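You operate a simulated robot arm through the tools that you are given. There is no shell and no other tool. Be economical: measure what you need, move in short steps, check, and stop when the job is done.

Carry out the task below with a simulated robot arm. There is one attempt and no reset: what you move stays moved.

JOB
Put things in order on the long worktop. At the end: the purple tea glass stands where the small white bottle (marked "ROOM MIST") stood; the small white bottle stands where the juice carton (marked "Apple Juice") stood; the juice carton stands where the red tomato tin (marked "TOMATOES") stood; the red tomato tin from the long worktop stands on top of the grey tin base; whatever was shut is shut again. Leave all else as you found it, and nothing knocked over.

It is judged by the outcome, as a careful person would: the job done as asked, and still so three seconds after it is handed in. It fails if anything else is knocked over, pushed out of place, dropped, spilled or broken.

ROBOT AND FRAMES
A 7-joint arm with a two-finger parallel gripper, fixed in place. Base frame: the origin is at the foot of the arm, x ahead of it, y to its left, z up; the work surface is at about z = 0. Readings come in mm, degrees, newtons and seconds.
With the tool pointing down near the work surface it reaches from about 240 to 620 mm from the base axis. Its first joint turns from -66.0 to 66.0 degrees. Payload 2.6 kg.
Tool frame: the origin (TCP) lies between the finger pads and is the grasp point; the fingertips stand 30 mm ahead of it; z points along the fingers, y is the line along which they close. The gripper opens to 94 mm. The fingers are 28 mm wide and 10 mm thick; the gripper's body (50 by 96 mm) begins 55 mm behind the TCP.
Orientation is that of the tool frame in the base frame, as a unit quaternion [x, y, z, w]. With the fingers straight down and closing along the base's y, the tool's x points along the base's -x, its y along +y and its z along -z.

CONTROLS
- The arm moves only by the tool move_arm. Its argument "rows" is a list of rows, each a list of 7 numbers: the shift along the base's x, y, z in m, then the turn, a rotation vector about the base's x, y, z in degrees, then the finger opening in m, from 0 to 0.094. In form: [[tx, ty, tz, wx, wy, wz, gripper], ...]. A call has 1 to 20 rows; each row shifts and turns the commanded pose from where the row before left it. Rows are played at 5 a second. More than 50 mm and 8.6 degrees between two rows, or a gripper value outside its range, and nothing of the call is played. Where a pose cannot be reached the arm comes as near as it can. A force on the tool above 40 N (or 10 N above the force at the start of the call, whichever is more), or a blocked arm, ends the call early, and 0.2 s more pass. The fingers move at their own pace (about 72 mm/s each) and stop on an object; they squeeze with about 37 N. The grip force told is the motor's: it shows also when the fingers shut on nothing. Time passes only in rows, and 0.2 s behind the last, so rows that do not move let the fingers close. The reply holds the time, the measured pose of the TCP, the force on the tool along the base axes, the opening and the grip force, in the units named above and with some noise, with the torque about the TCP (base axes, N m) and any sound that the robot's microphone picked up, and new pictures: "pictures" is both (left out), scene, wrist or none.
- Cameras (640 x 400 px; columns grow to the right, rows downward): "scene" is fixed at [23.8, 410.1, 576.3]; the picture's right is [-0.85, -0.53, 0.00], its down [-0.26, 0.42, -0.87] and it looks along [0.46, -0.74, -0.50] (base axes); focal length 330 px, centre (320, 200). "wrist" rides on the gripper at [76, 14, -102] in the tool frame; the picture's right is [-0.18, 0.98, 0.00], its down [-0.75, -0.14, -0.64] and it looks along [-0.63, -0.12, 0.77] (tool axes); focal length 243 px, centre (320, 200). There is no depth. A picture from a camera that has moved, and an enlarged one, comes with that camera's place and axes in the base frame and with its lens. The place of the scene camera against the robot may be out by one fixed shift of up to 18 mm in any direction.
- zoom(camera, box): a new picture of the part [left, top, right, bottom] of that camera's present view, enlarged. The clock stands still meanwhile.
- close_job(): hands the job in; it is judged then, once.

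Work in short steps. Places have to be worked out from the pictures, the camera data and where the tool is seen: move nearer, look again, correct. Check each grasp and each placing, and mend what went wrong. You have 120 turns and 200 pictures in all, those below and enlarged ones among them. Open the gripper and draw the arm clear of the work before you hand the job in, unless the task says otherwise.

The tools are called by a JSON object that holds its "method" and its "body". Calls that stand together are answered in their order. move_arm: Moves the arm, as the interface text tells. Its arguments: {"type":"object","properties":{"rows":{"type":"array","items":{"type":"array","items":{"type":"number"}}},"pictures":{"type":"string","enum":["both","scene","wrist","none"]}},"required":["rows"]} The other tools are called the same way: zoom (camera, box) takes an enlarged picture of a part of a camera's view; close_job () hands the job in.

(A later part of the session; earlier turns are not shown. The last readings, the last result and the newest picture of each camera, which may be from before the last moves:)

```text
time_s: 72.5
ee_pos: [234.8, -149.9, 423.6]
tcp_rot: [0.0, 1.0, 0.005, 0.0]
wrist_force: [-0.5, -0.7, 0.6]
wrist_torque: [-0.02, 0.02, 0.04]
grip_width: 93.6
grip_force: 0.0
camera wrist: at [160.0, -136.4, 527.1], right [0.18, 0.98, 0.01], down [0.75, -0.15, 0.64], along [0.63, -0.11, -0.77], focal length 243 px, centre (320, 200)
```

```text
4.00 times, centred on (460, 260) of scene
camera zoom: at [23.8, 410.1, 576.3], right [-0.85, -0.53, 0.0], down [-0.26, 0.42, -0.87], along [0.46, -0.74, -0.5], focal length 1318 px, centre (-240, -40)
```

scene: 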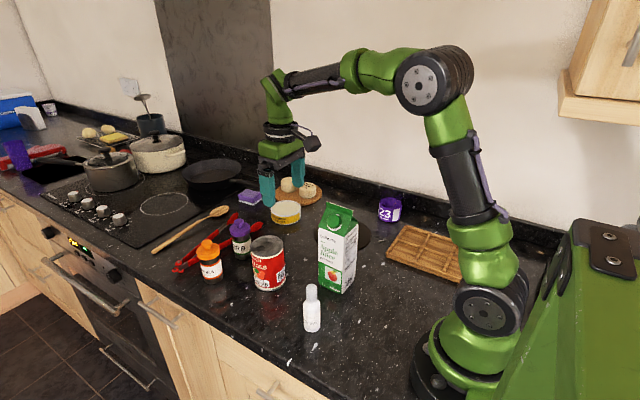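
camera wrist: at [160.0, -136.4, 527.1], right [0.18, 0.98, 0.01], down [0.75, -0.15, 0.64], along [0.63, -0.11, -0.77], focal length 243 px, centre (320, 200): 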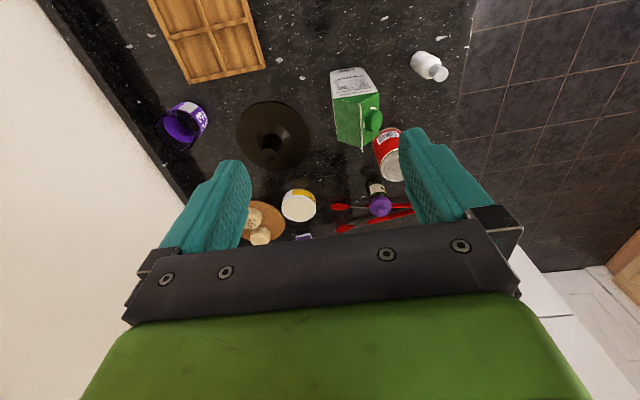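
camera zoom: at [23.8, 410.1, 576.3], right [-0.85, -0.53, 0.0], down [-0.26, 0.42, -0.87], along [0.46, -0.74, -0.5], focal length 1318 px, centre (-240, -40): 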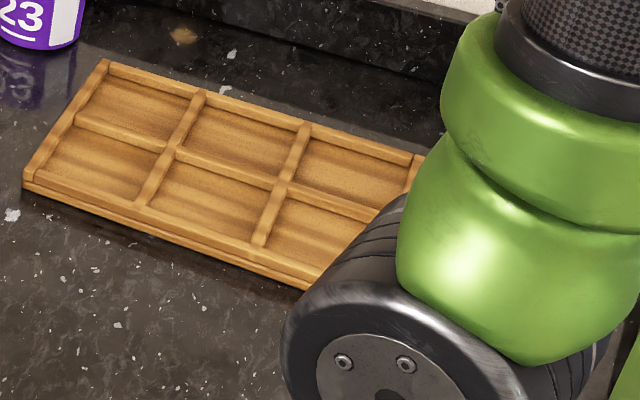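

{"method": "zoom", "body": {"camera": "scene", "box": [170, 165, 330, 265]}}

{"method": "zoom", "body": {"camera": "scene", "box": [0, 85, 160, 185]}}

{"method": "zoom", "body": {"camera": "wrist", "box": [220, 150, 420, 275]}}

```text
4.00 times, centred on (250, 215) of scene
camera zoom: at [23.8, 410.1, 576.3], right [-0.85, -0.53, 0.0], down [-0.26, 0.42, -0.87], along [0.46, -0.74, -0.5], focal length 1318 px, centre (600, 140)
```

zoom: 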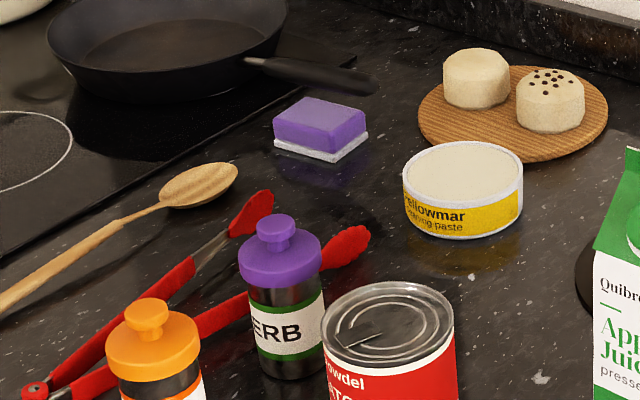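

```text
4.00 times, centred on (80, 135) of scene
camera zoom: at [23.8, 410.1, 576.3], right [-0.85, -0.53, 0.0], down [-0.26, 0.42, -0.87], along [0.46, -0.74, -0.5], focal length 1318 px, centre (1280, 460)
```

zoom: 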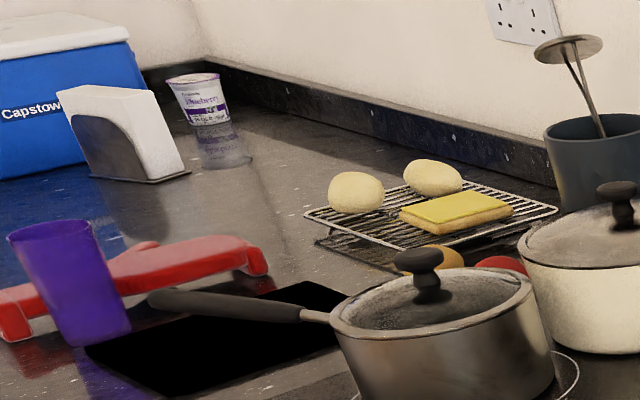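

```text
3.20 times, centred on (320, 212) of wrist
camera zoom: at [160.0, -136.4, 527.1], right [0.18, 0.98, 0.01], down [0.75, -0.15, 0.64], along [0.63, -0.11, -0.77], focal length 776 px, centre (320, 160)
```

zoom: 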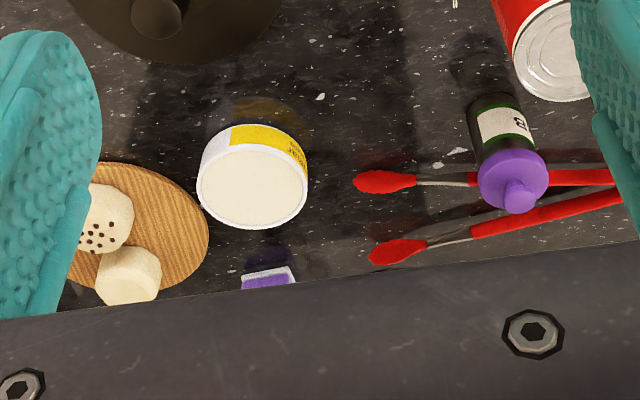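

No base anywhere on the worktop, so the next candidate is the second drawer (bar at about y=153, z=-237). I go back over the floor with a 40° tilt so the hand clears the upper bar.

{"method": "move_arm", "body": {"rows": [[0.005, 0.045, 0, 0, 0, 0, 0.06], [0.005, 0.045, 0, 0, 0, 0, 0.04], [0.005, 0.045, 0, 0, 0, 0, 0.032], [0.005, 0.045, 0, 0, 0, 0, 0.032], [0.005, 0.045, 0, 0, 0, 0, 0.032], [0.005, 0.045, 0, 0, 0, 0, 0.032], [0.005, 0.045, 0, 0, 0, 0, 0.032], [0.002, 0.045, -0.01, 0, 0, 0, 0.032], [0, 0.045, -0.02, 0, 0, 0, 0.032], [0, 0.045, -0.02, -8, 0, 0, 0.032], [0, 0, -0.045, -8, 0, 0, 0.032], [0, 0, -0.045, -8, 0, 0, 0.032], [0, 0, -0.045, -8, 0, 0, 0.032], [0, 0, -0.045, -8, 0, 0, 0.032], [0, 0, -0.045, 0, 0, 0, 0.032], [0, 0, -0.045, 0, 0, 0, 0.032], [0, 0, -0.045, 0, 0, 0, 0.032], [0, 0, -0.045, 0, 0, 0, 0.032], [0, 0, -0.045, 0, 0, 0, 0.032]], "pictures": "both"}}

{"method": "zoom", "body": {"camera": "wrist", "box": [240, 0, 440, 125]}}

```text
time_s: 76.5
ee_pos: [273.0, 300.6, -31.3]
tcp_rot: [0.0, 0.941, -0.337, 0.001]
wrist_force: [0.5, -0.6, 0.9]
wrist_torque: [0.01, 0.0, 0.01]
grip_width: 32.0
grip_force: 0.1
camera wrist: at [198.1, 376.8, 39.9], right [0.18, 0.76, -0.62], down [0.75, 0.3, 0.59], along [0.63, -0.58, -0.52], focal length 243 px, centre (320, 200)
```

scene: 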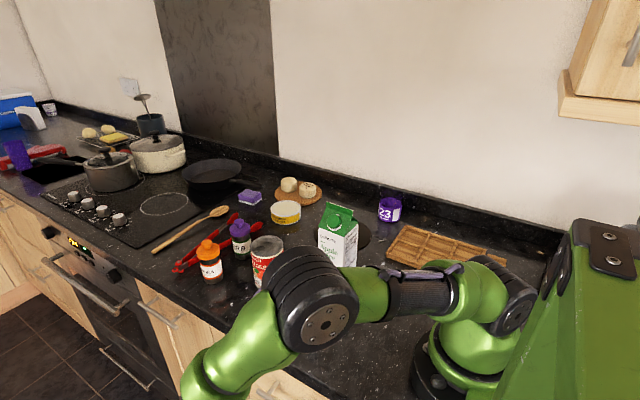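
wrist: 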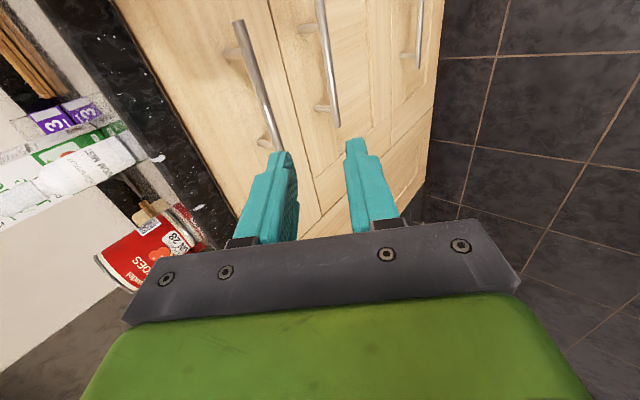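

```text
3.20 times, centred on (340, 62) of wrist
camera zoom: at [198.1, 376.8, 39.9], right [0.18, 0.76, -0.62], down [0.75, 0.3, 0.59], along [0.63, -0.58, -0.52], focal length 776 px, centre (256, 640)
```

zoom: 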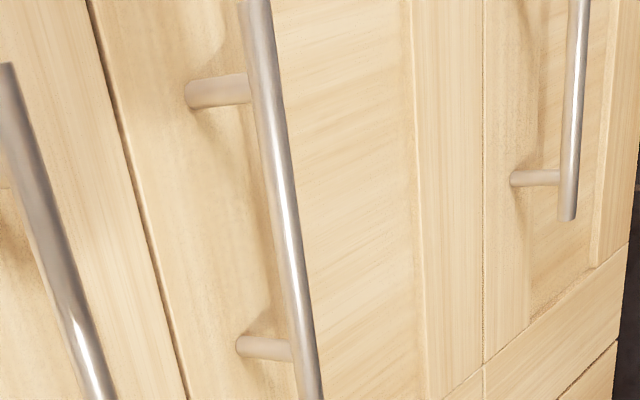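

Bar 2 measures y≈153, z≈-231. I move to a pre-grasp short of it.

{"method": "move_arm", "body": {"rows": [[0, -0.02, -0.04, 0, 0, 0, 0.032], [0, -0.02, -0.035, 0, 0, 0, 0.032], [0, -0.02, -0.03, 0, 0, 0, 0.032], [0, -0.022, -0.02, 0, 0, 0, 0.032], [0, 0, 0, 0, 0, 0, 0.032]], "pictures": "both"}}

```text
time_s: 77.7
ee_pos: [274.0, 219.0, -158.2]
tcp_rot: [-0.001, 0.941, -0.339, 0.0]
wrist_force: [-0.3, 0.7, 1.4]
wrist_torque: [0.0, -0.02, 0.01]
grip_width: 32.0
grip_force: 0.0
camera wrist: at [198.4, 294.8, -86.5], right [0.18, 0.76, -0.63], down [0.75, 0.3, 0.59], along [0.63, -0.58, -0.52], focal length 243 px, centre (320, 200)
```

scene: 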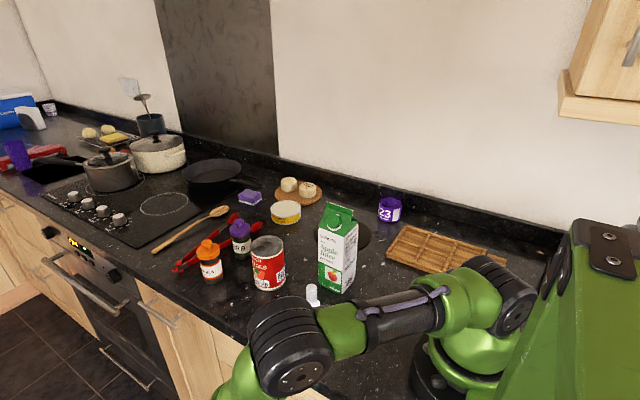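
wrist: 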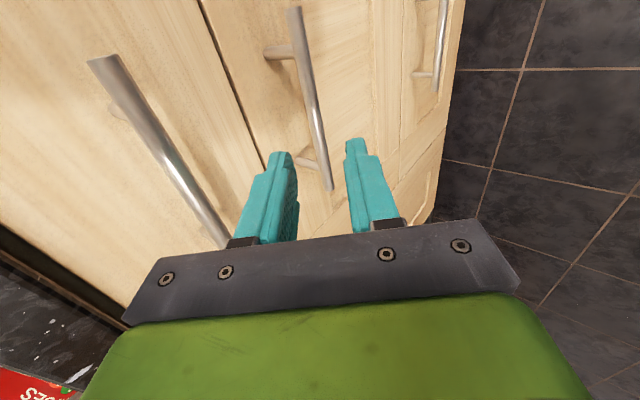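

{"method": "move_arm", "body": {"rows": [[0, -0.017, -0.02, 0, 0, 0, 0.032], [0, -0.015, -0.018, 0, 0, 0, 0.032], [0, -0.014, -0.017, 0, 0, 0, 0.032], [0, -0.01, -0.011, 0, 0, 0, 0.032], [0, 0, 0, 0, 0, 0, 0.032]], "pictures": "wrist"}}

```text
time_s: 78.9
ee_pos: [274.5, 163.9, -224.9]
tcp_rot: [0.0, 0.941, -0.338, 0.0]
wrist_force: [0.5, 0.2, 0.5]
wrist_torque: [0.02, 0.02, -0.01]
grip_width: 32.0
grip_force: 0.0
camera wrist: at [198.6, 239.9, -153.5], right [0.18, 0.76, -0.63], down [0.75, 0.3, 0.59], along [0.63, -0.58, -0.52], focal length 243 px, centre (320, 200)
```

wrist: 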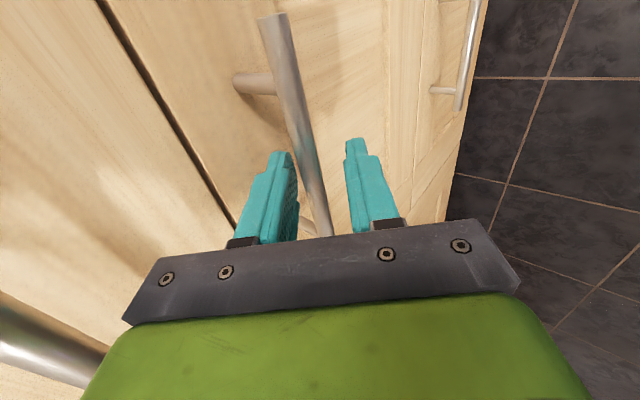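

The bar is between the pads. I close and start a gentle pull.

{"method": "move_arm", "body": {"rows": [[0, 0, 0, 0, 0, 0, 0.0], [0, 0, 0, 0, 0, 0, 0.0], [0, 0.002, 0, 0, 0, 0, 0.0], [0, 0.003, 0, 0, 0, 0, 0.0], [0, 0.004, 0, 0, 0, 0, 0.0], [0, 0.005, 0, 0, 0, 0, 0.0], [0, 0.005, 0, 0, 0, 0, 0.0], [0, 0.005, 0, 0, 0, 0, 0.0]], "pictures": "wrist"}}

```text
time_s: 80.7
ee_pos: [275.4, 190.5, -224.3]
tcp_rot: [0.0, 0.941, -0.337, 0.001]
wrist_force: [-5.2, 2.0, 27.5]
wrist_torque: [-0.09, 1.13, 0.42]
grip_width: 10.9
grip_force: 44.5
camera wrist: at [199.1, 265.4, -152.2], right [0.18, 0.76, -0.62], down [0.75, 0.3, 0.59], along [0.63, -0.58, -0.52], focal length 243 px, centre (320, 200)
```

wrist: 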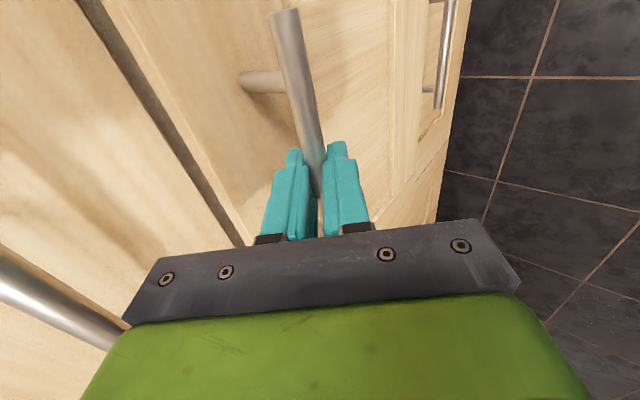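

Drawer 2 opens too. I continue pulling slowly while watching forces.

{"method": "move_arm", "body": {"rows": [[0, 0.003, 0.001, 0, 0, 0, 0.0], [0, 0.005, 0, 0, 0, 0, 0.0], [0, 0.006, 0, 0, 0, 0, 0.0], [0, 0.007, 0, 0, 0, 0, 0.0], [0, 0.007, 0, 0, 0, 0, 0.0], [0, 0.007, 0, 0, 0, 0, 0.0], [0, 0.007, 0, 0, 0, 0, 0.0], [0, 0.007, 0, 0, 0, 0, 0.0], [0, 0.007, 0, 0, 0, 0, 0.0], [0, 0.007, 0, 0, 0, 0, 0.0], [0, 0.007, 0, 0, 0, 0, 0.0], [0, 0.007, 0, 0, 0, 0, 0.0], [0, 0.007, 0, 0, 0, 0, 0.0], [0, 0.007, 0, 0, 0, 0, 0.0]], "pictures": "both"}}

{"method": "zoom", "body": {"camera": "scene", "box": [150, 390, 450, 400]}}

```text
time_s: 82.2
ee_pos: [275.1, 223.6, -223.3]
tcp_rot: [0.0, 0.942, -0.337, 0.0]
wrist_force: [-2.1, 0.4, -3.5]
wrist_torque: [0.15, -1.23, -0.34]
grip_width: 11.1
grip_force: 45.1
stopped in row 7: the force on the tool passed its limit at 43 N (the readings are from after the stop); the commanded pose is now the measured one
camera wrist: at [199.2, 300.2, -152.0], right [0.18, 0.76, -0.62], down [0.75, 0.3, 0.59], along [0.63, -0.58, -0.52], focal length 243 px, centre (320, 200)
```

scene: 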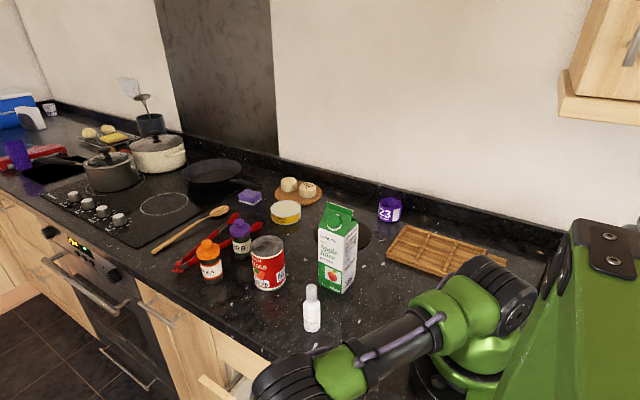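
wrist: 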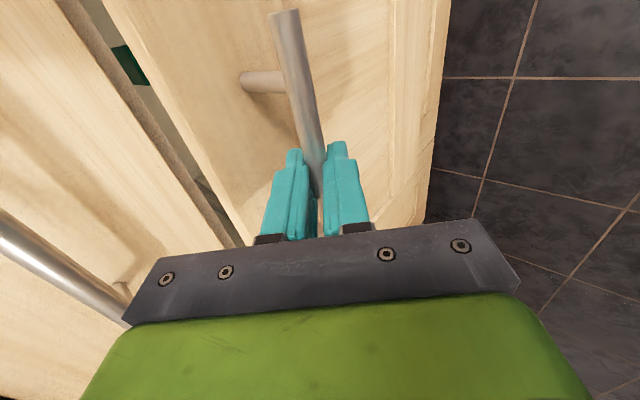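

```text
2.13 times, centred on (300, 395) of scene
camera zoom: at [23.7, 410.1, 576.3], right [-0.85, -0.53, 0.0], down [-0.26, 0.42, -0.87], along [0.46, -0.74, -0.5], focal length 703 px, centre (363, -216)
```

zoom: 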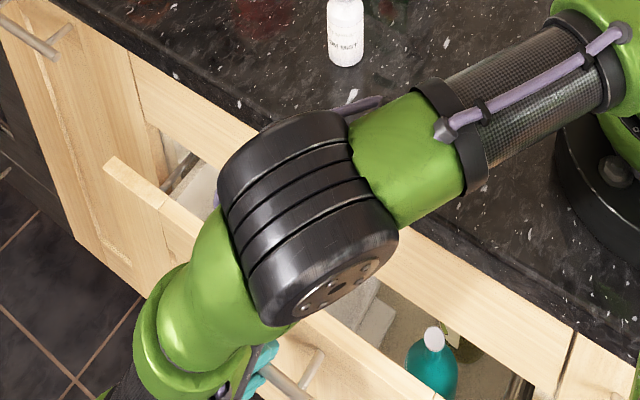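

Drawer 2 holds several things (a teal bottle, grey items). I keep opening slowly so nothing topples.

{"method": "move_arm", "body": {"rows": [[0, 0.002, 0, 0, 0, 0, 0.0], [0, 0.003, 0, 0, 0, 0, 0.0], [0, 0.004, 0, 0, 0, 0, 0.0], [0, 0.004, 0, 0, 0, 0, 0.0], [0, 0.004, 0, 0, 0, 0, 0.0], [0, 0.004, 0, 0, 0, 0, 0.0], [0, 0.004, 0, 0, 0, 0, 0.0], [0, 0.004, 0, 0, 0, 0, 0.0], [0, 0.004, 0, 0, 0, 0, 0.0], [0, 0.004, 0, 0, 0, 0, 0.0], [0, 0.004, 0, 0, 0, 0, 0.0], [0, 0.004, 0, 0, 0, 0, 0.0], [0, 0.004, 0, 0, 0, 0, 0.0], [0, 0.004, 0, 0, 0, 0, 0.0], [0, 0.004, 0, 0, 0, 0, 0.0], [0, 0.003, 0, 0, 0, 0, 0.0], [0, 0.002, 0, 0, 0, 0, 0.0]], "pictures": "both"}}

{"method": "zoom", "body": {"camera": "scene", "box": [150, 390, 450, 400]}}

```text
time_s: 85.8
ee_pos: [274.9, 286.4, -224.5]
tcp_rot: [-0.001, 0.942, -0.337, 0.0]
wrist_force: [1.3, -0.6, -4.7]
wrist_torque: [0.14, -0.26, -1.5]
grip_width: 11.3
grip_force: 44.4
camera wrist: at [199.2, 361.8, -152.0], right [0.18, 0.76, -0.62], down [0.75, 0.3, 0.58], along [0.63, -0.58, -0.52], focal length 243 px, centre (320, 200)
```

scene: 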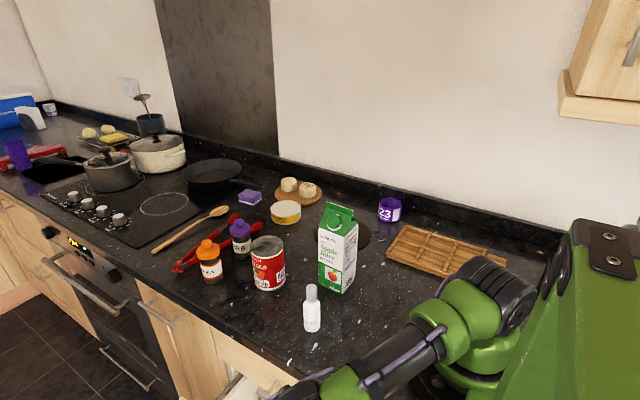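
wrist: 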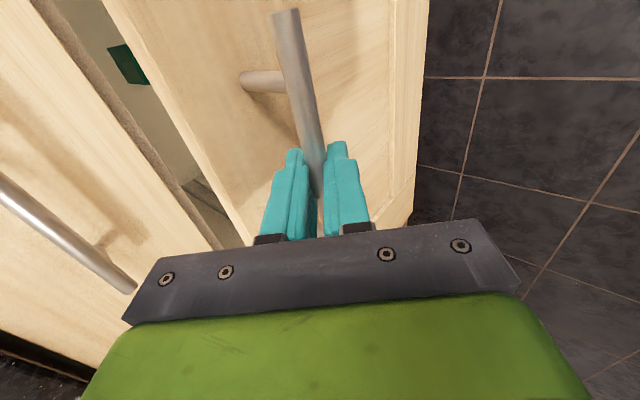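

```text
2.13 times, centred on (300, 395) of scene
camera zoom: at [23.8, 410.1, 576.3], right [-0.85, -0.53, 0.0], down [-0.26, 0.42, -0.87], along [0.46, -0.74, -0.5], focal length 703 px, centre (363, -216)
```

zoom: 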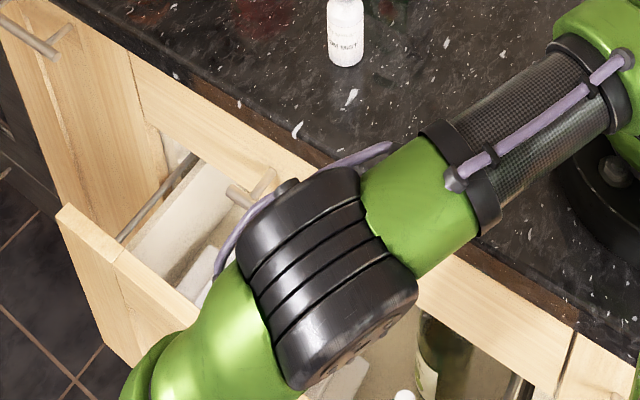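

Open ~122 mm. I continue a further ~70 mm at the same slow pace.

{"method": "move_arm", "body": {"rows": [[0, 0.002, 0, 0, 0, 0, 0.0], [0, 0.003, 0, 0, 0, 0, 0.0], [0, 0.004, 0, 0, 0, 0, 0.0], [0, 0.004, 0, 0, 0, 0, 0.0], [0, 0.004, 0, 0, 0, 0, 0.0], [0, 0.004, 0, 0, 0, 0, 0.0], [0, 0.004, 0, 0, 0, 0, 0.0], [0, 0.004, 0, 0, 0, 0, 0.0], [0, 0.004, 0, 0, 0, 0, 0.0], [0, 0.004, 0, 0, 0, 0, 0.0], [0, 0.004, 0, 0, 0, 0, 0.0], [0, 0.004, 0, 0, 0, 0, 0.0], [0, 0.004, 0, 0, 0, 0, 0.0], [0, 0.004, 0, 0, 0, 0, 0.0], [0, 0.004, 0, 0, 0, 0, 0.0], [0, 0.004, 0, 0, 0, 0, 0.0], [0, 0.003, 0, 0, 0, 0, 0.0], [0, 0.002, 0, 0, 0, 0, 0.0]], "pictures": "none"}}

```text
time_s: 89.6
ee_pos: [274.4, 351.3, -223.8]
tcp_rot: [-0.002, 0.941, -0.338, -0.001]
wrist_force: [2.3, -0.4, -9.3]
wrist_torque: [0.15, -0.34, -1.38]
grip_width: 11.5
grip_force: 44.6
```

{"method": "move_arm", "body": {"rows": [[0, 0.002, 0, 0, 0, 0, 0.0], [0, 0.003, 0, 0, 0, 0, 0.0], [0, 0.004, 0, 0, 0, 0, 0.0], [0, 0.004, 0, 0, 0, 0, 0.0], [0, 0.004, 0, 0, 0, 0, 0.0], [0, 0.004, 0, 0, 0, 0, 0.0], [0, 0.004, 0, 0, 0, 0, 0.0], [0, 0.004, 0, 0, 0, 0, 0.0], [0, 0.004, 0, 0, 0, 0, 0.0], [0, 0.004, 0, 0, 0, 0, 0.0], [0, 0.003, 0, 0, 0, 0, 0.0], [0, 0.002, 0, 0, 0, 0, 0.0]], "pictures": "none"}}

```text
time_s: 90.5
ee_pos: [274.1, 353.3, -223.1]
tcp_rot: [0.0, 0.941, -0.339, 0.003]
wrist_force: [-0.3, -2.1, 1.8]
wrist_torque: [-0.01, 0.69, 0.63]
grip_width: 11.2
grip_force: 44.6
out of reach, approached as far as the arm can: row 3, 4
stopped in row 4: the force on the tool passed its limit at 43 N (the readings are from after the stop); the commanded pose is now the measured one
```

Reach limit in this pose. I release, retreat along the finger direction and up, and look inside.

{"method": "move_arm", "body": {"rows": [[0, 0, 0, 0, 0, 0, 0.03], [0, 0, 0, 0, 0, 0, 0.032], [0, 0.006, 0.02, 1, 0, 0, 0.032], [0, 0.006, 0.02, 2, 0, 0, 0.032], [0, 0.01, 0.03, 3, 0, 0, 0.032], [0, 0.01, 0.04, 4, 0, 0, 0.032], [0, 0.01, 0.045, 5, 0, 0, 0.032], [0, 0, 0.045, 5, 0, 0, 0.032], [0, 0, 0.045, 5, 0, 0, 0.032], [0, -0.01, 0.045, 5, 0, 0, 0.032], [0, -0.01, 0.045, 5, 0, 0, 0.032], [0, -0.01, 0.045, 5, 0, 0, 0.032], [-0.03, -0.01, 0.02, 0, 0, 0, 0.032], [-0.03, -0.01, 0.02, 0, 0, 0, 0.032]], "pictures": "both"}}

{"method": "zoom", "body": {"camera": "scene", "box": [150, 390, 450, 400]}}

{"method": "zoom", "body": {"camera": "wrist", "box": [160, 0, 480, 10]}}

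```text
time_s: 93.5
ee_pos: [305.5, 512.0, 193.0]
tcp_rot: [-0.001, 1.0, 0.002, 0.003]
wrist_force: [-0.2, -0.3, 0.1]
wrist_torque: [0.01, 0.02, 0.06]
grip_width: 32.2
grip_force: 0.1
out of reach, approached as far as the arm can: row 3, 4, 5, 6, 7, 8, 9, 10, 11, 12, 13, 14
camera wrist: at [230.2, 525.2, 297.1], right [0.18, 0.98, 0.01], down [0.75, -0.14, 0.65], along [0.64, -0.11, -0.76], focal length 243 px, centre (320, 200)
```

scene: 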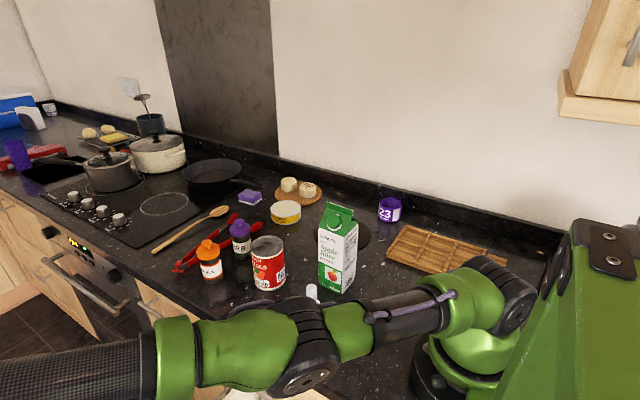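
wrist: 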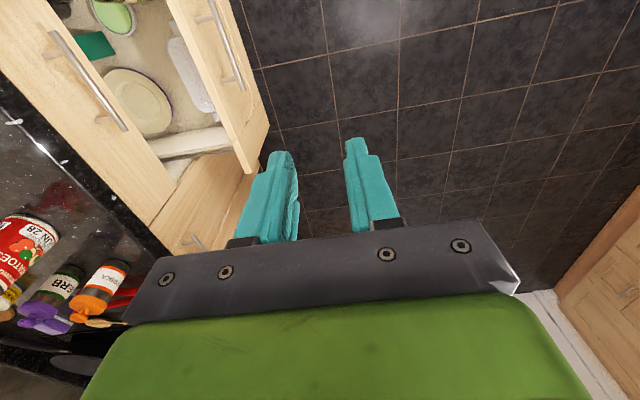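

```text
2.13 times, centred on (300, 395) of scene
camera zoom: at [23.8, 410.0, 576.3], right [-0.85, -0.53, 0.0], down [-0.26, 0.42, -0.87], along [0.46, -0.74, -0.5], focal length 703 px, centre (363, -216)
```

zoom: 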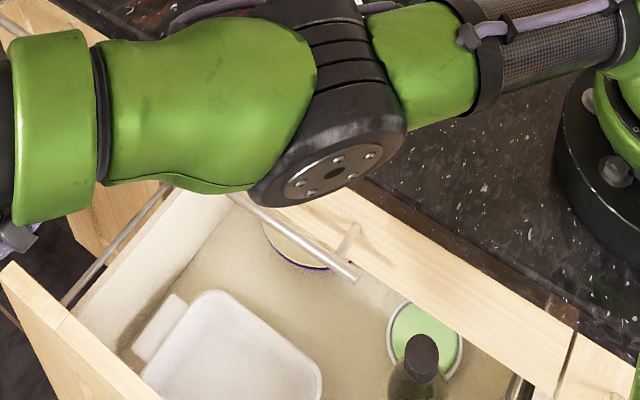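

```text
2.00 times, centred on (320, 5) of wrist
camera zoom: at [230.2, 525.2, 297.1], right [0.18, 0.98, 0.01], down [0.75, -0.14, 0.65], along [0.64, -0.11, -0.76], focal length 485 px, centre (320, 590)
```

zoom: 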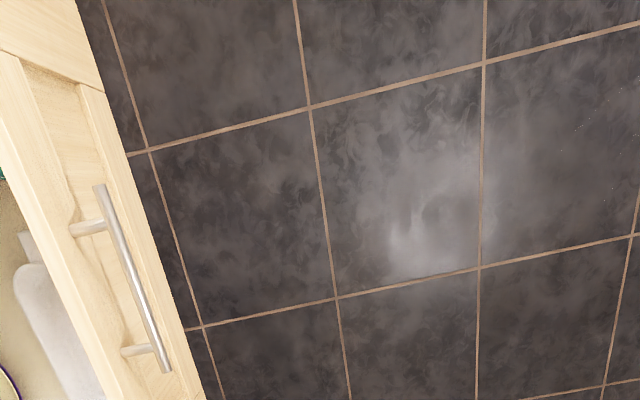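

The arm ended extended over the floor, but nothing was disturbed. I bring the hand back above the drawer for a proper look inside.

{"method": "move_arm", "body": {"rows": [[-0.02, -0.03, 0.03, 0, 0, 0, 0.032], [-0.02, -0.03, 0.03, 0, 0, 0, 0.032], [-0.02, -0.03, 0.03, 0, 0, 0, 0.032], [-0.01, -0.03, 0.03, 0, 0, 0, 0.032], [0, -0.04, 0.02, 0, 0, 0, 0.032], [0, -0.04, 0.02, 0, 0, 0, 0.032], [0, -0.02, 0.02, 0, 0, 0, 0.032]], "pictures": "both"}}

{"method": "zoom", "body": {"camera": "wrist", "box": [0, 0, 640, 10]}}

{"method": "zoom", "body": {"camera": "scene", "box": [150, 390, 450, 400]}}

```text
time_s: 95.0
ee_pos: [278.0, 364.7, 385.5]
tcp_rot: [-0.003, 1.0, 0.004, 0.004]
wrist_force: [-0.5, -1.0, -0.5]
wrist_torque: [-0.03, 0.03, 0.02]
grip_width: 32.2
grip_force: 0.1
out of reach, approached as far as the arm can: row 1, 2, 3, 4
camera wrist: at [200.5, 377.7, 489.2], right [0.18, 0.98, 0.01], down [0.75, -0.14, 0.65], along [0.64, -0.11, -0.76], focal length 243 px, centre (320, 200)
```

scene: 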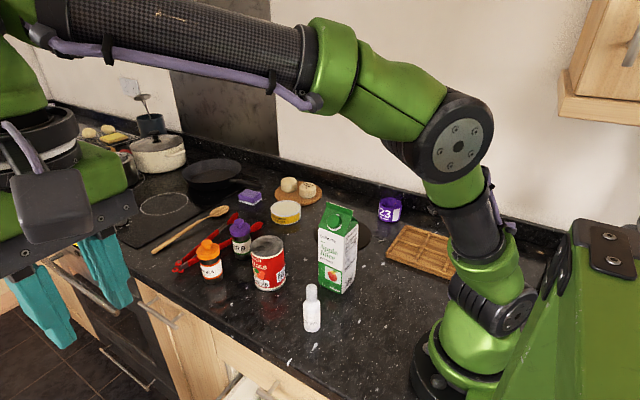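
wrist: 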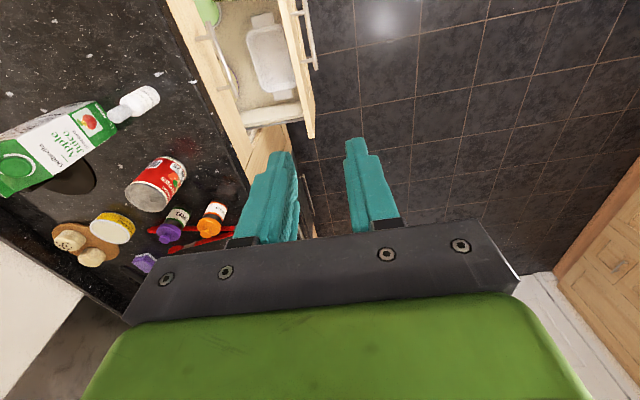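

```text
1.00 times, centred on (320, 5) of wrist (not enlarged: the box is as wide or as high as the picture)
camera zoom: at [200.5, 377.7, 489.2], right [0.18, 0.98, 0.01], down [0.75, -0.14, 0.65], along [0.64, -0.11, -0.76], focal length 243 px, centre (320, 395)
```

zoom: 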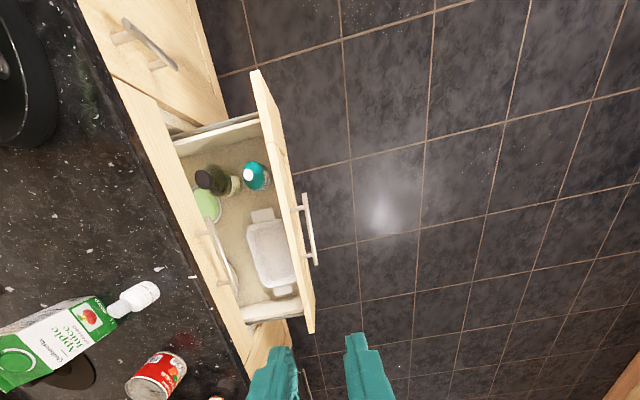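

```text
2.13 times, centred on (300, 395) of scene
camera zoom: at [23.7, 410.1, 576.3], right [-0.85, -0.53, 0.0], down [-0.26, 0.42, -0.87], along [0.46, -0.74, -0.5], focal length 703 px, centre (363, -216)
```

zoom: 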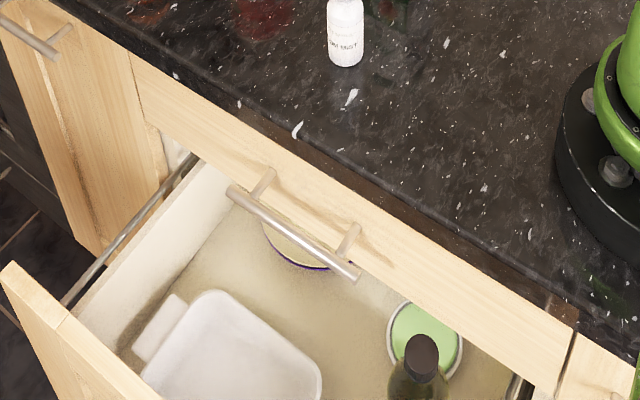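

Contents: bottles, a green-rimmed bowl, a plate, a white dish, with no grey tin base so far; the rear is hidden. I move over the drawer to push it further open from inside its front.

{"method": "move_arm", "body": {"rows": [[0.005, -0.02, -0.045, 0, 0, 0, 0.0], [0.005, -0.02, -0.045, 0, 0, 0, 0.0], [0.005, -0.02, -0.045, 0, 0, 0, 0.0], [0.005, -0.02, -0.045, 0, 0, 0, 0.0], [0.0, -0.02, -0.045, 0, 0, 0, 0.0], [0, 0, -0.045, 0, 0, 0, 0.0], [0, 0, -0.045, 0, 0, 0, 0.0], [0, 0, -0.045, 0, 0, 0, 0.0], [0, 0, -0.03, 0, 0, 0, 0.0]], "pictures": "both"}}

{"method": "zoom", "body": {"camera": "wrist", "box": [0, 0, 640, 10]}}

```text
time_s: 97.0
ee_pos: [296.4, 262.3, -8.0]
tcp_rot: [-0.002, 1.0, 0.004, 0.003]
wrist_force: [0.0, -0.6, 0.8]
wrist_torque: [0.02, 0.0, -0.01]
grip_width: 0.0
grip_force: 33.6
camera wrist: at [219.7, 275.1, 95.8], right [0.18, 0.98, 0.01], down [0.75, -0.14, 0.65], along [0.64, -0.11, -0.76], focal length 243 px, centre (320, 200)
```

scene: 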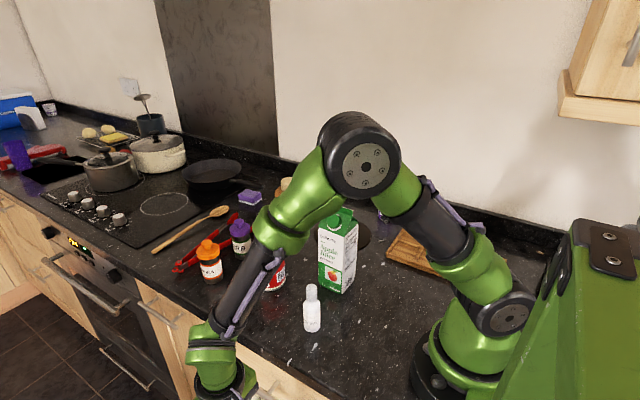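
wrist: 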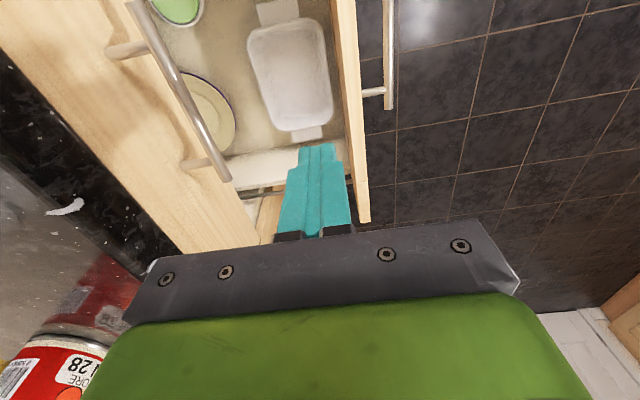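

```text
1.00 times, centred on (320, 5) of wrist (not enlarged: the box is as wide or as high as the picture)
camera zoom: at [219.7, 275.1, 95.8], right [0.18, 0.98, 0.01], down [0.75, -0.14, 0.65], along [0.64, -0.11, -0.76], focal length 243 px, centre (320, 395)
```

zoom: 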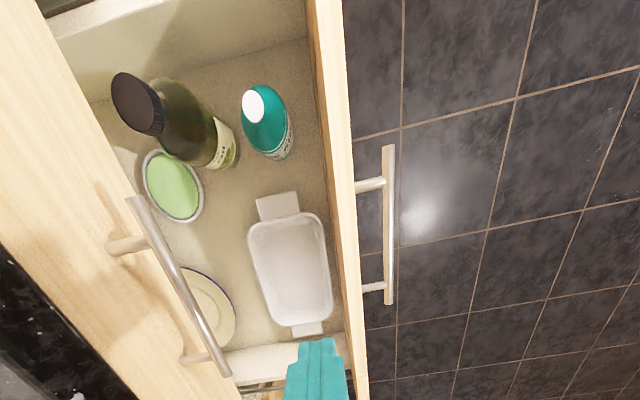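

I descend behind the panel (inner face y≈285) to TCP z=-200 and push outward slowly.

{"method": "move_arm", "body": {"rows": [[0, 0, -0.045, 0, 0, 0, 0.0], [0, 0, -0.045, 0, 0, 0, 0.0], [0, 0, -0.045, 0, 0, 0, 0.0], [0, 0, -0.045, 0, 0, 0, 0.0], [0, 0, -0.012, 0, 0, 0, 0.0], [0, 0.005, 0, 0, 0, 0, 0.0], [0, 0.005, 0, 0, 0, 0, 0.0], [0, 0.004, 0, 0, 0, 0, 0.0], [0, 0.004, 0, 0, 0, 0, 0.0], [0, 0.004, 0, 0, 0, 0, 0.0], [0, 0.004, 0, 0, 0, 0, 0.0], [0, 0.004, 0, 0, 0, 0, 0.0]], "pictures": "wrist"}}

```text
time_s: 99.7
ee_pos: [295.5, 294.4, -198.8]
tcp_rot: [-0.002, 1.0, 0.005, 0.004]
wrist_force: [-0.2, -0.1, -0.1]
wrist_torque: [0.02, 0.01, -0.02]
grip_width: 0.0
grip_force: 32.6
camera wrist: at [219.9, 307.1, -95.1], right [0.18, 0.98, 0.01], down [0.75, -0.14, 0.65], along [0.64, -0.11, -0.76], focal length 243 px, centre (320, 200)
```

wrist: 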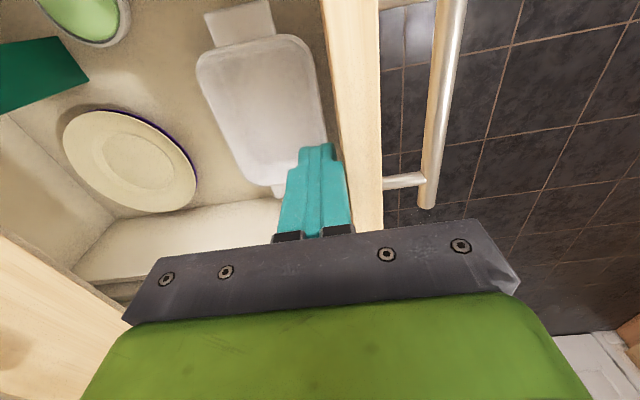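

{"method": "move_arm", "body": {"rows": [[0, 0.003, 0, 0, 0, 0, 0.0], [0, 0.004, 0, 0, 0, 0, 0.0], [0, 0.005, 0, 0, 0, 0, 0.0], [0, 0.005, 0, 0, 0, 0, 0.0], [0, 0.005, 0, 0, 0, 0, 0.0], [0, 0.005, 0, 0, 0, 0, 0.0], [0, 0.005, 0, 0, 0, 0, 0.0], [0, 0.005, 0, 0, 0, 0, 0.0], [0, 0.005, 0, 0, 0, 0, 0.0], [0, 0.005, 0, 0, 0, 0, 0.0], [0, 0.005, 0, 0, 0, 0, 0.0], [0, 0.005, 0, 0, 0, 0, 0.0], [0, 0.004, 0, 0, 0, 0, 0.0], [0, 0.003, 0, 0, 0, 0, 0.0], [0, 0.002, 0, 0, 0, 0, 0.0]], "pictures": "wrist"}}

{"method": "zoom", "body": {"camera": "wrist", "box": [0, 0, 10, 400]}}

{"method": "zoom", "body": {"camera": "wrist", "box": [0, 0, 400, 10]}}

```text
time_s: 102.8
ee_pos: [295.8, 360.3, -197.9]
tcp_rot: [-0.001, 1.0, 0.003, 0.004]
wrist_force: [0.3, -0.7, 0.8]
wrist_torque: [0.0, -0.02, 0.01]
grip_width: 0.0
grip_force: 32.8
camera wrist: at [219.9, 373.1, -94.7], right [0.18, 0.98, 0.01], down [0.75, -0.14, 0.65], along [0.64, -0.11, -0.76], focal length 243 px, centre (320, 200)
```

wrist: 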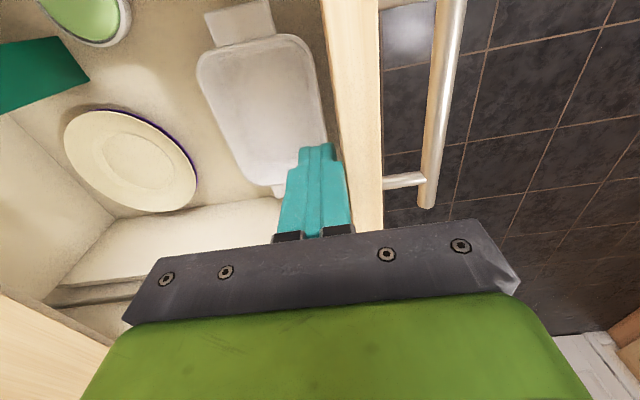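

```text
1.00 times, centred on (5, 200) of wrist (not enlarged: the box is as wide or as high as the picture)
camera zoom: at [219.9, 373.1, -94.7], right [0.18, 0.98, 0.01], down [0.75, -0.14, 0.65], along [0.64, -0.11, -0.76], focal length 243 px, centre (635, 200)
```

zoom: 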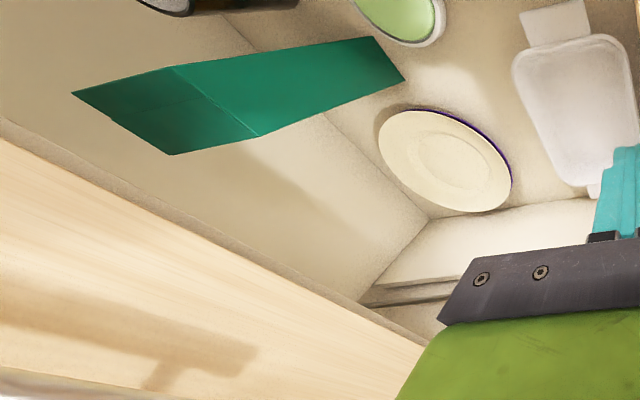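

```text
1.60 times, centred on (200, 5) of wrist
camera zoom: at [219.9, 373.1, -94.7], right [0.18, 0.98, 0.01], down [0.75, -0.14, 0.65], along [0.64, -0.11, -0.76], focal length 388 px, centre (512, 512)
```

zoom: 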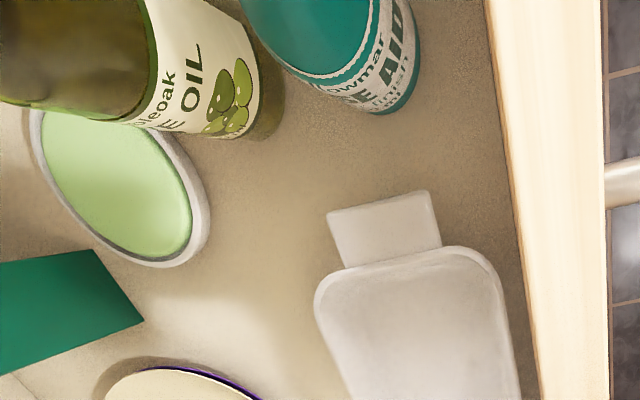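

All of drawer 2 is visible now (oil, rinse aid, bowl, plate, dish, green box), and the base isn't there either. I'll shut it again by gripping the panel's top edge and pushing it in.

{"method": "move_arm", "body": {"rows": [[0, -0.004, 0.03, 0, 0, 0, 0.0], [0, 0, 0.045, 0, 0, 0, 0.0], [0, 0.01, 0.025, 0, 0, 0, 0.06], [0, 0.013, 0, 0, 0, 0, 0.06], [0, 0, 0, 0, 0, 0, 0.06]], "pictures": "wrist"}}

```text
time_s: 104.0
ee_pos: [296.6, 377.0, -99.5]
tcp_rot: [-0.003, 1.0, 0.004, 0.003]
wrist_force: [0.7, -0.3, 0.0]
wrist_torque: [-0.05, 0.01, 0.0]
grip_width: 59.9
grip_force: 0.0
camera wrist: at [220.1, 391.2, 4.5], right [0.18, 0.98, 0.01], down [0.75, -0.14, 0.65], along [0.64, -0.11, -0.76], focal length 243 px, centre (320, 200)
```

wrist: 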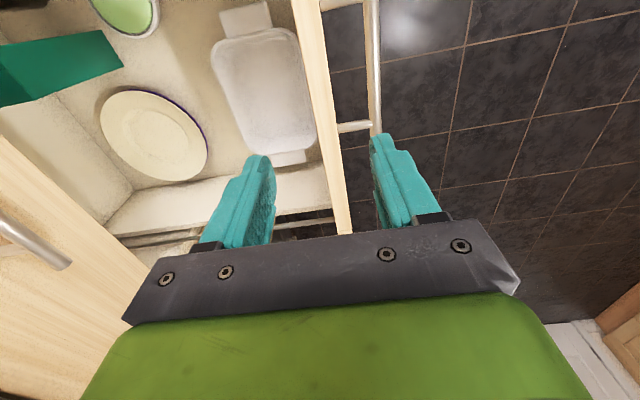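

{"method": "move_arm", "body": {"rows": [[-0.02, 0.006, -0.03, 0, 0, 0, 0.05], [0, 0, -0.04, 0, 0, 0, 0.05], [0, 0, -0.033, 0, 0, 0, 0.05], [0, 0, 0, 0, 0, 0, 0.0], [0, 0, 0, 0, 0, 0, 0.0]], "pictures": "wrist"}}

```text
time_s: 105.2
ee_pos: [276.2, 385.7, -201.9]
tcp_rot: [-0.001, 1.0, 0.004, 0.004]
wrist_force: [2.7, 1.6, -9.0]
wrist_torque: [0.02, -0.47, -0.4]
grip_width: 22.6
grip_force: 44.7
camera wrist: at [199.3, 398.7, -98.0], right [0.18, 0.98, 0.01], down [0.75, -0.14, 0.65], along [0.64, -0.11, -0.76], focal length 243 px, centre (320, 200)
```

wrist: 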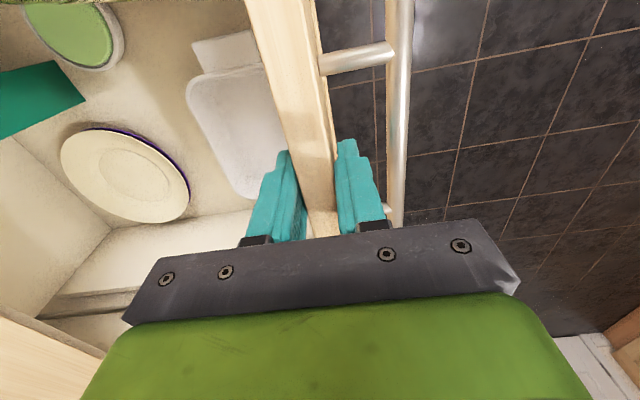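

Panel gripped. I push in slowly, mindful of the bottles.

{"method": "move_arm", "body": {"rows": [[0, -0.002, 0, 0, 0, 0, 0.0], [0, -0.003, 0, 0, 0, 0, 0.0], [0, -0.004, 0, 0, 0, 0, 0.0], [0, -0.005, 0, 0, 0, 0, 0.0], [0, -0.005, 0, 0, 0, 0, 0.0], [0, -0.005, 0, 0, 0, 0, 0.0], [0, -0.005, 0, 0, 0, 0, 0.0], [0, -0.005, 0, 0, 0, 0, 0.0], [0, -0.005, 0, 0, 0, 0, 0.0], [0, -0.005, 0, 0, 0, 0, 0.0], [0, -0.005, 0, 0, 0, 0, 0.0], [0, -0.005, 0, 0, 0, 0, 0.0], [0, -0.005, 0, 0, 0, 0, 0.0], [0, -0.005, 0, 0, 0, 0, 0.0], [0, -0.005, 0, 0, 0, 0, 0.0], [0, -0.005, 0, 0, 0, 0, 0.0], [0, -0.005, 0, 0, 0, 0, 0.0], [0, -0.004, 0, 0, 0, 0, 0.0], [0, -0.003, 0, 0, 0, 0, 0.0], [0, -0.002, 0, 0, 0, 0, 0.0]], "pictures": "none"}}

{"method": "move_arm", "body": {"rows": [[0, -0.002, 0, 0, 0, 0, 0.0], [0, -0.003, 0, 0, 0, 0, 0.0], [0, -0.004, 0, 0, 0, 0, 0.0], [0, -0.005, 0, 0, 0, 0, 0.0], [0, -0.005, 0, 0, 0, 0, 0.0], [0, -0.005, 0, 0, 0, 0, 0.0], [0, -0.005, 0, 0, 0, 0, 0.0], [0, -0.005, 0, 0, 0, 0, 0.0], [0, -0.005, 0, 0, 0, 0, 0.0], [0, -0.005, 0, 0, 0, 0, 0.0], [0, -0.005, 0, 0, 0, 0, 0.0], [0, -0.005, 0, 0, 0, 0, 0.0], [0, -0.005, 0, 0, 0, 0, 0.0], [0, -0.005, 0, 0, 0, 0, 0.0], [0, -0.004, 0, 0, 0, 0, 0.0], [0, -0.003, 0, 0, 0, 0, 0.0], [0, -0.002, 0, 0, 0, 0, 0.0]], "pictures": "wrist"}}

```text
time_s: 109.5
ee_pos: [275.1, 296.7, -201.2]
tcp_rot: [0.0, 1.0, 0.004, 0.004]
wrist_force: [-15.8, 1.6, 25.2]
wrist_torque: [-0.22, 0.68, -0.35]
grip_width: 22.4
grip_force: 45.5
```

```text
time_s: 111.8
ee_pos: [274.2, 251.0, -201.4]
tcp_rot: [-0.002, 1.0, 0.004, 0.001]
wrist_force: [-1.3, -1.8, 3.4]
wrist_torque: [-0.35, -0.45, -0.2]
grip_width: 22.5
grip_force: 44.9
stopped in row 11: the force on the tool passed its limit at 42 N (the readings are from after the stop); the commanded pose is now the measured one
camera wrist: at [199.8, 264.4, -98.0], right [0.18, 0.98, 0.01], down [0.75, -0.14, 0.64], along [0.63, -0.11, -0.77], focal length 243 px, centre (320, 200)
```

wrist: 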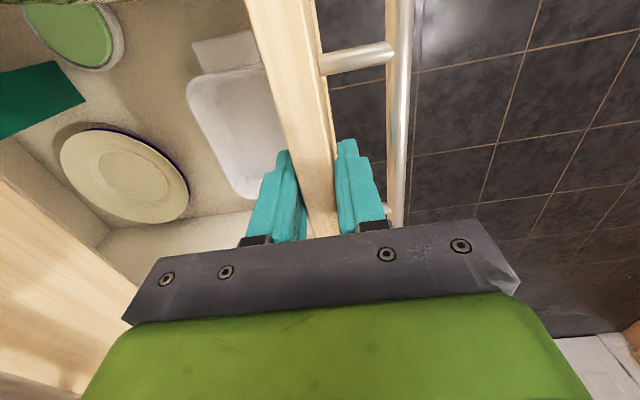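

{"method": "move_arm", "body": {"rows": [[0, -0.002, 0, 0, 0, 0, 0.0], [0, -0.003, 0, 0, 0, 0, 0.0], [0, -0.004, 0, 0, 0, 0, 0.0], [0, -0.004, 0, 0, 0, 0, 0.0], [0, -0.004, 0, 0, 0, 0, 0.0], [0, -0.004, 0, 0, 0, 0, 0.0], [0, -0.003, 0, 0, 0, 0, 0.0], [0, -0.002, 0, 0, 0, 0, 0.0], [0, 0, 0, 0, 0, 0, 0.0]], "pictures": "wrist"}}

```text
time_s: 113.8
ee_pos: [276.5, 225.1, -202.0]
tcp_rot: [-0.002, 1.0, 0.004, 0.001]
wrist_force: [-6.4, 2.0, 7.9]
wrist_torque: [-0.2, 0.13, -0.31]
grip_width: 22.3
grip_force: 45.2
camera wrist: at [200.0, 238.6, -97.9], right [0.18, 0.98, 0.01], down [0.75, -0.14, 0.64], along [0.63, -0.11, -0.77], focal length 243 px, centre (320, 200)
```

wrist: 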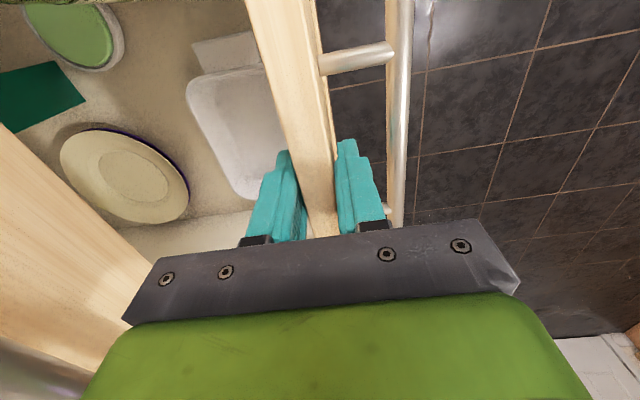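

I release, rise, tilt 40° again and regrip the bar for the final stretch (bar now at about y=271).

{"method": "move_arm", "body": {"rows": [[0, 0, 0, 0, 0, 0, 0.05], [0, 0, 0, 0, 0, 0, 0.05], [0, 0, 0.03, 0, 0, 0, 0.05], [0, 0, 0.045, 0, 0, 0, 0.05], [0, 0, 0.045, 0, 0, 0, 0.032], [0, 0.03, 0.02, -8, 0, 0, 0.032], [0, 0.03, 0, -8, 0, 0, 0.032], [0, 0.03, 0, -8, 0, 0, 0.032], [0, 0.02, 0, -8, 0, 0, 0.032], [0, 0.01, 0, -8, 0, 0, 0.032], [0, 0, -0.03, 0, 0, 0, 0.032], [0, 0, 0, 0, 0, 0, 0.032]], "pictures": "wrist"}}

{"method": "zoom", "body": {"camera": "wrist", "box": [240, 0, 440, 125]}}

```text
time_s: 116.4
ee_pos: [277.2, 345.2, -92.2]
tcp_rot: [-0.003, 0.941, -0.338, 0.001]
wrist_force: [-0.4, 0.1, 0.4]
wrist_torque: [0.02, -0.01, 0.03]
grip_width: 32.1
grip_force: 0.1
camera wrist: at [201.4, 420.8, -21.7], right [0.18, 0.76, -0.63], down [0.75, 0.3, 0.59], along [0.63, -0.58, -0.51], focal length 243 px, centre (320, 200)
```

wrist: 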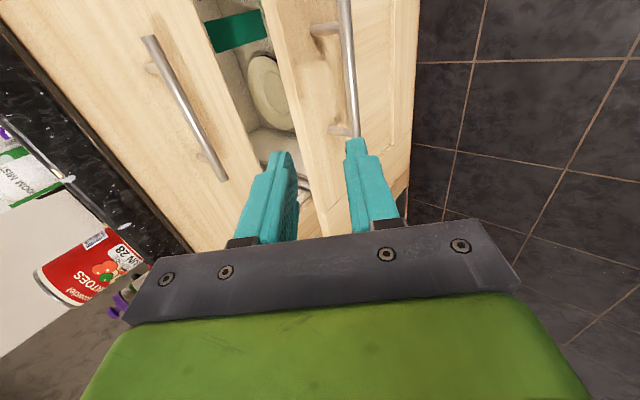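

```text
3.20 times, centred on (340, 62) of wrist
camera zoom: at [201.4, 420.8, -21.7], right [0.18, 0.76, -0.63], down [0.75, 0.3, 0.59], along [0.63, -0.58, -0.51], focal length 776 px, centre (256, 640)
```

zoom: 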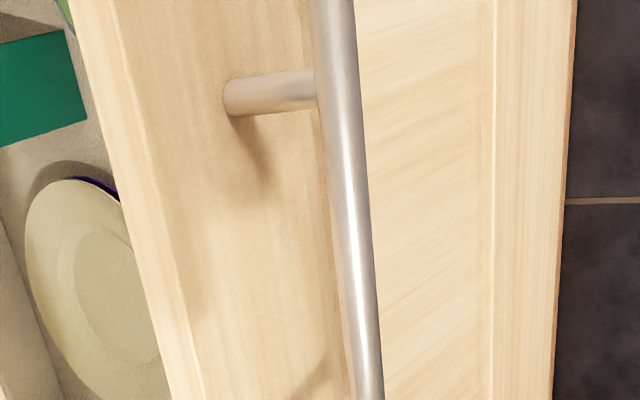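

Bar at y≈271, z≈-231. I approach and regrip.

{"method": "move_arm", "body": {"rows": [[0, -0.005, -0.04, 0, 0, 0, 0.032], [0, -0.01, -0.028, 0, 0, 0, 0.032], [0, -0.018, -0.022, 0, 0, 0, 0.032], [0, -0.017, -0.02, 0, 0, 0, 0.032], [0, -0.012, -0.015, 0, 0, 0, 0.032], [0, -0.004, -0.005, 0, 0, 0, 0.032], [0, 0, 0, 0, 0, 0, 0.032]], "pictures": "wrist"}}

```text
time_s: 118.0
ee_pos: [275.8, 279.0, -220.6]
tcp_rot: [-0.002, 0.941, -0.339, 0.001]
wrist_force: [-0.6, -0.3, 1.3]
wrist_torque: [-0.03, -0.04, 0.01]
grip_width: 32.0
grip_force: 0.0
camera wrist: at [200.3, 353.9, -150.1], right [0.18, 0.76, -0.63], down [0.75, 0.3, 0.59], along [0.63, -0.58, -0.52], focal length 243 px, centre (320, 200)
```

wrist: 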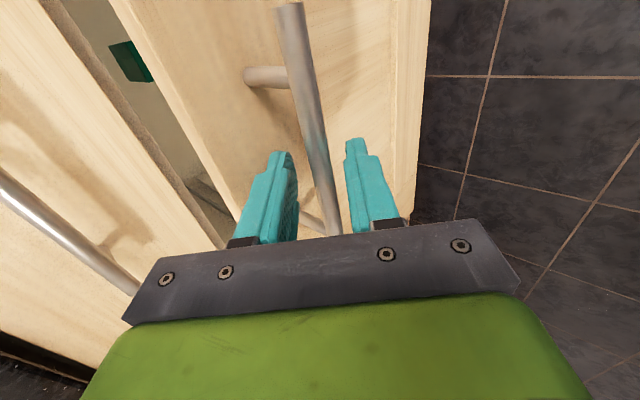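

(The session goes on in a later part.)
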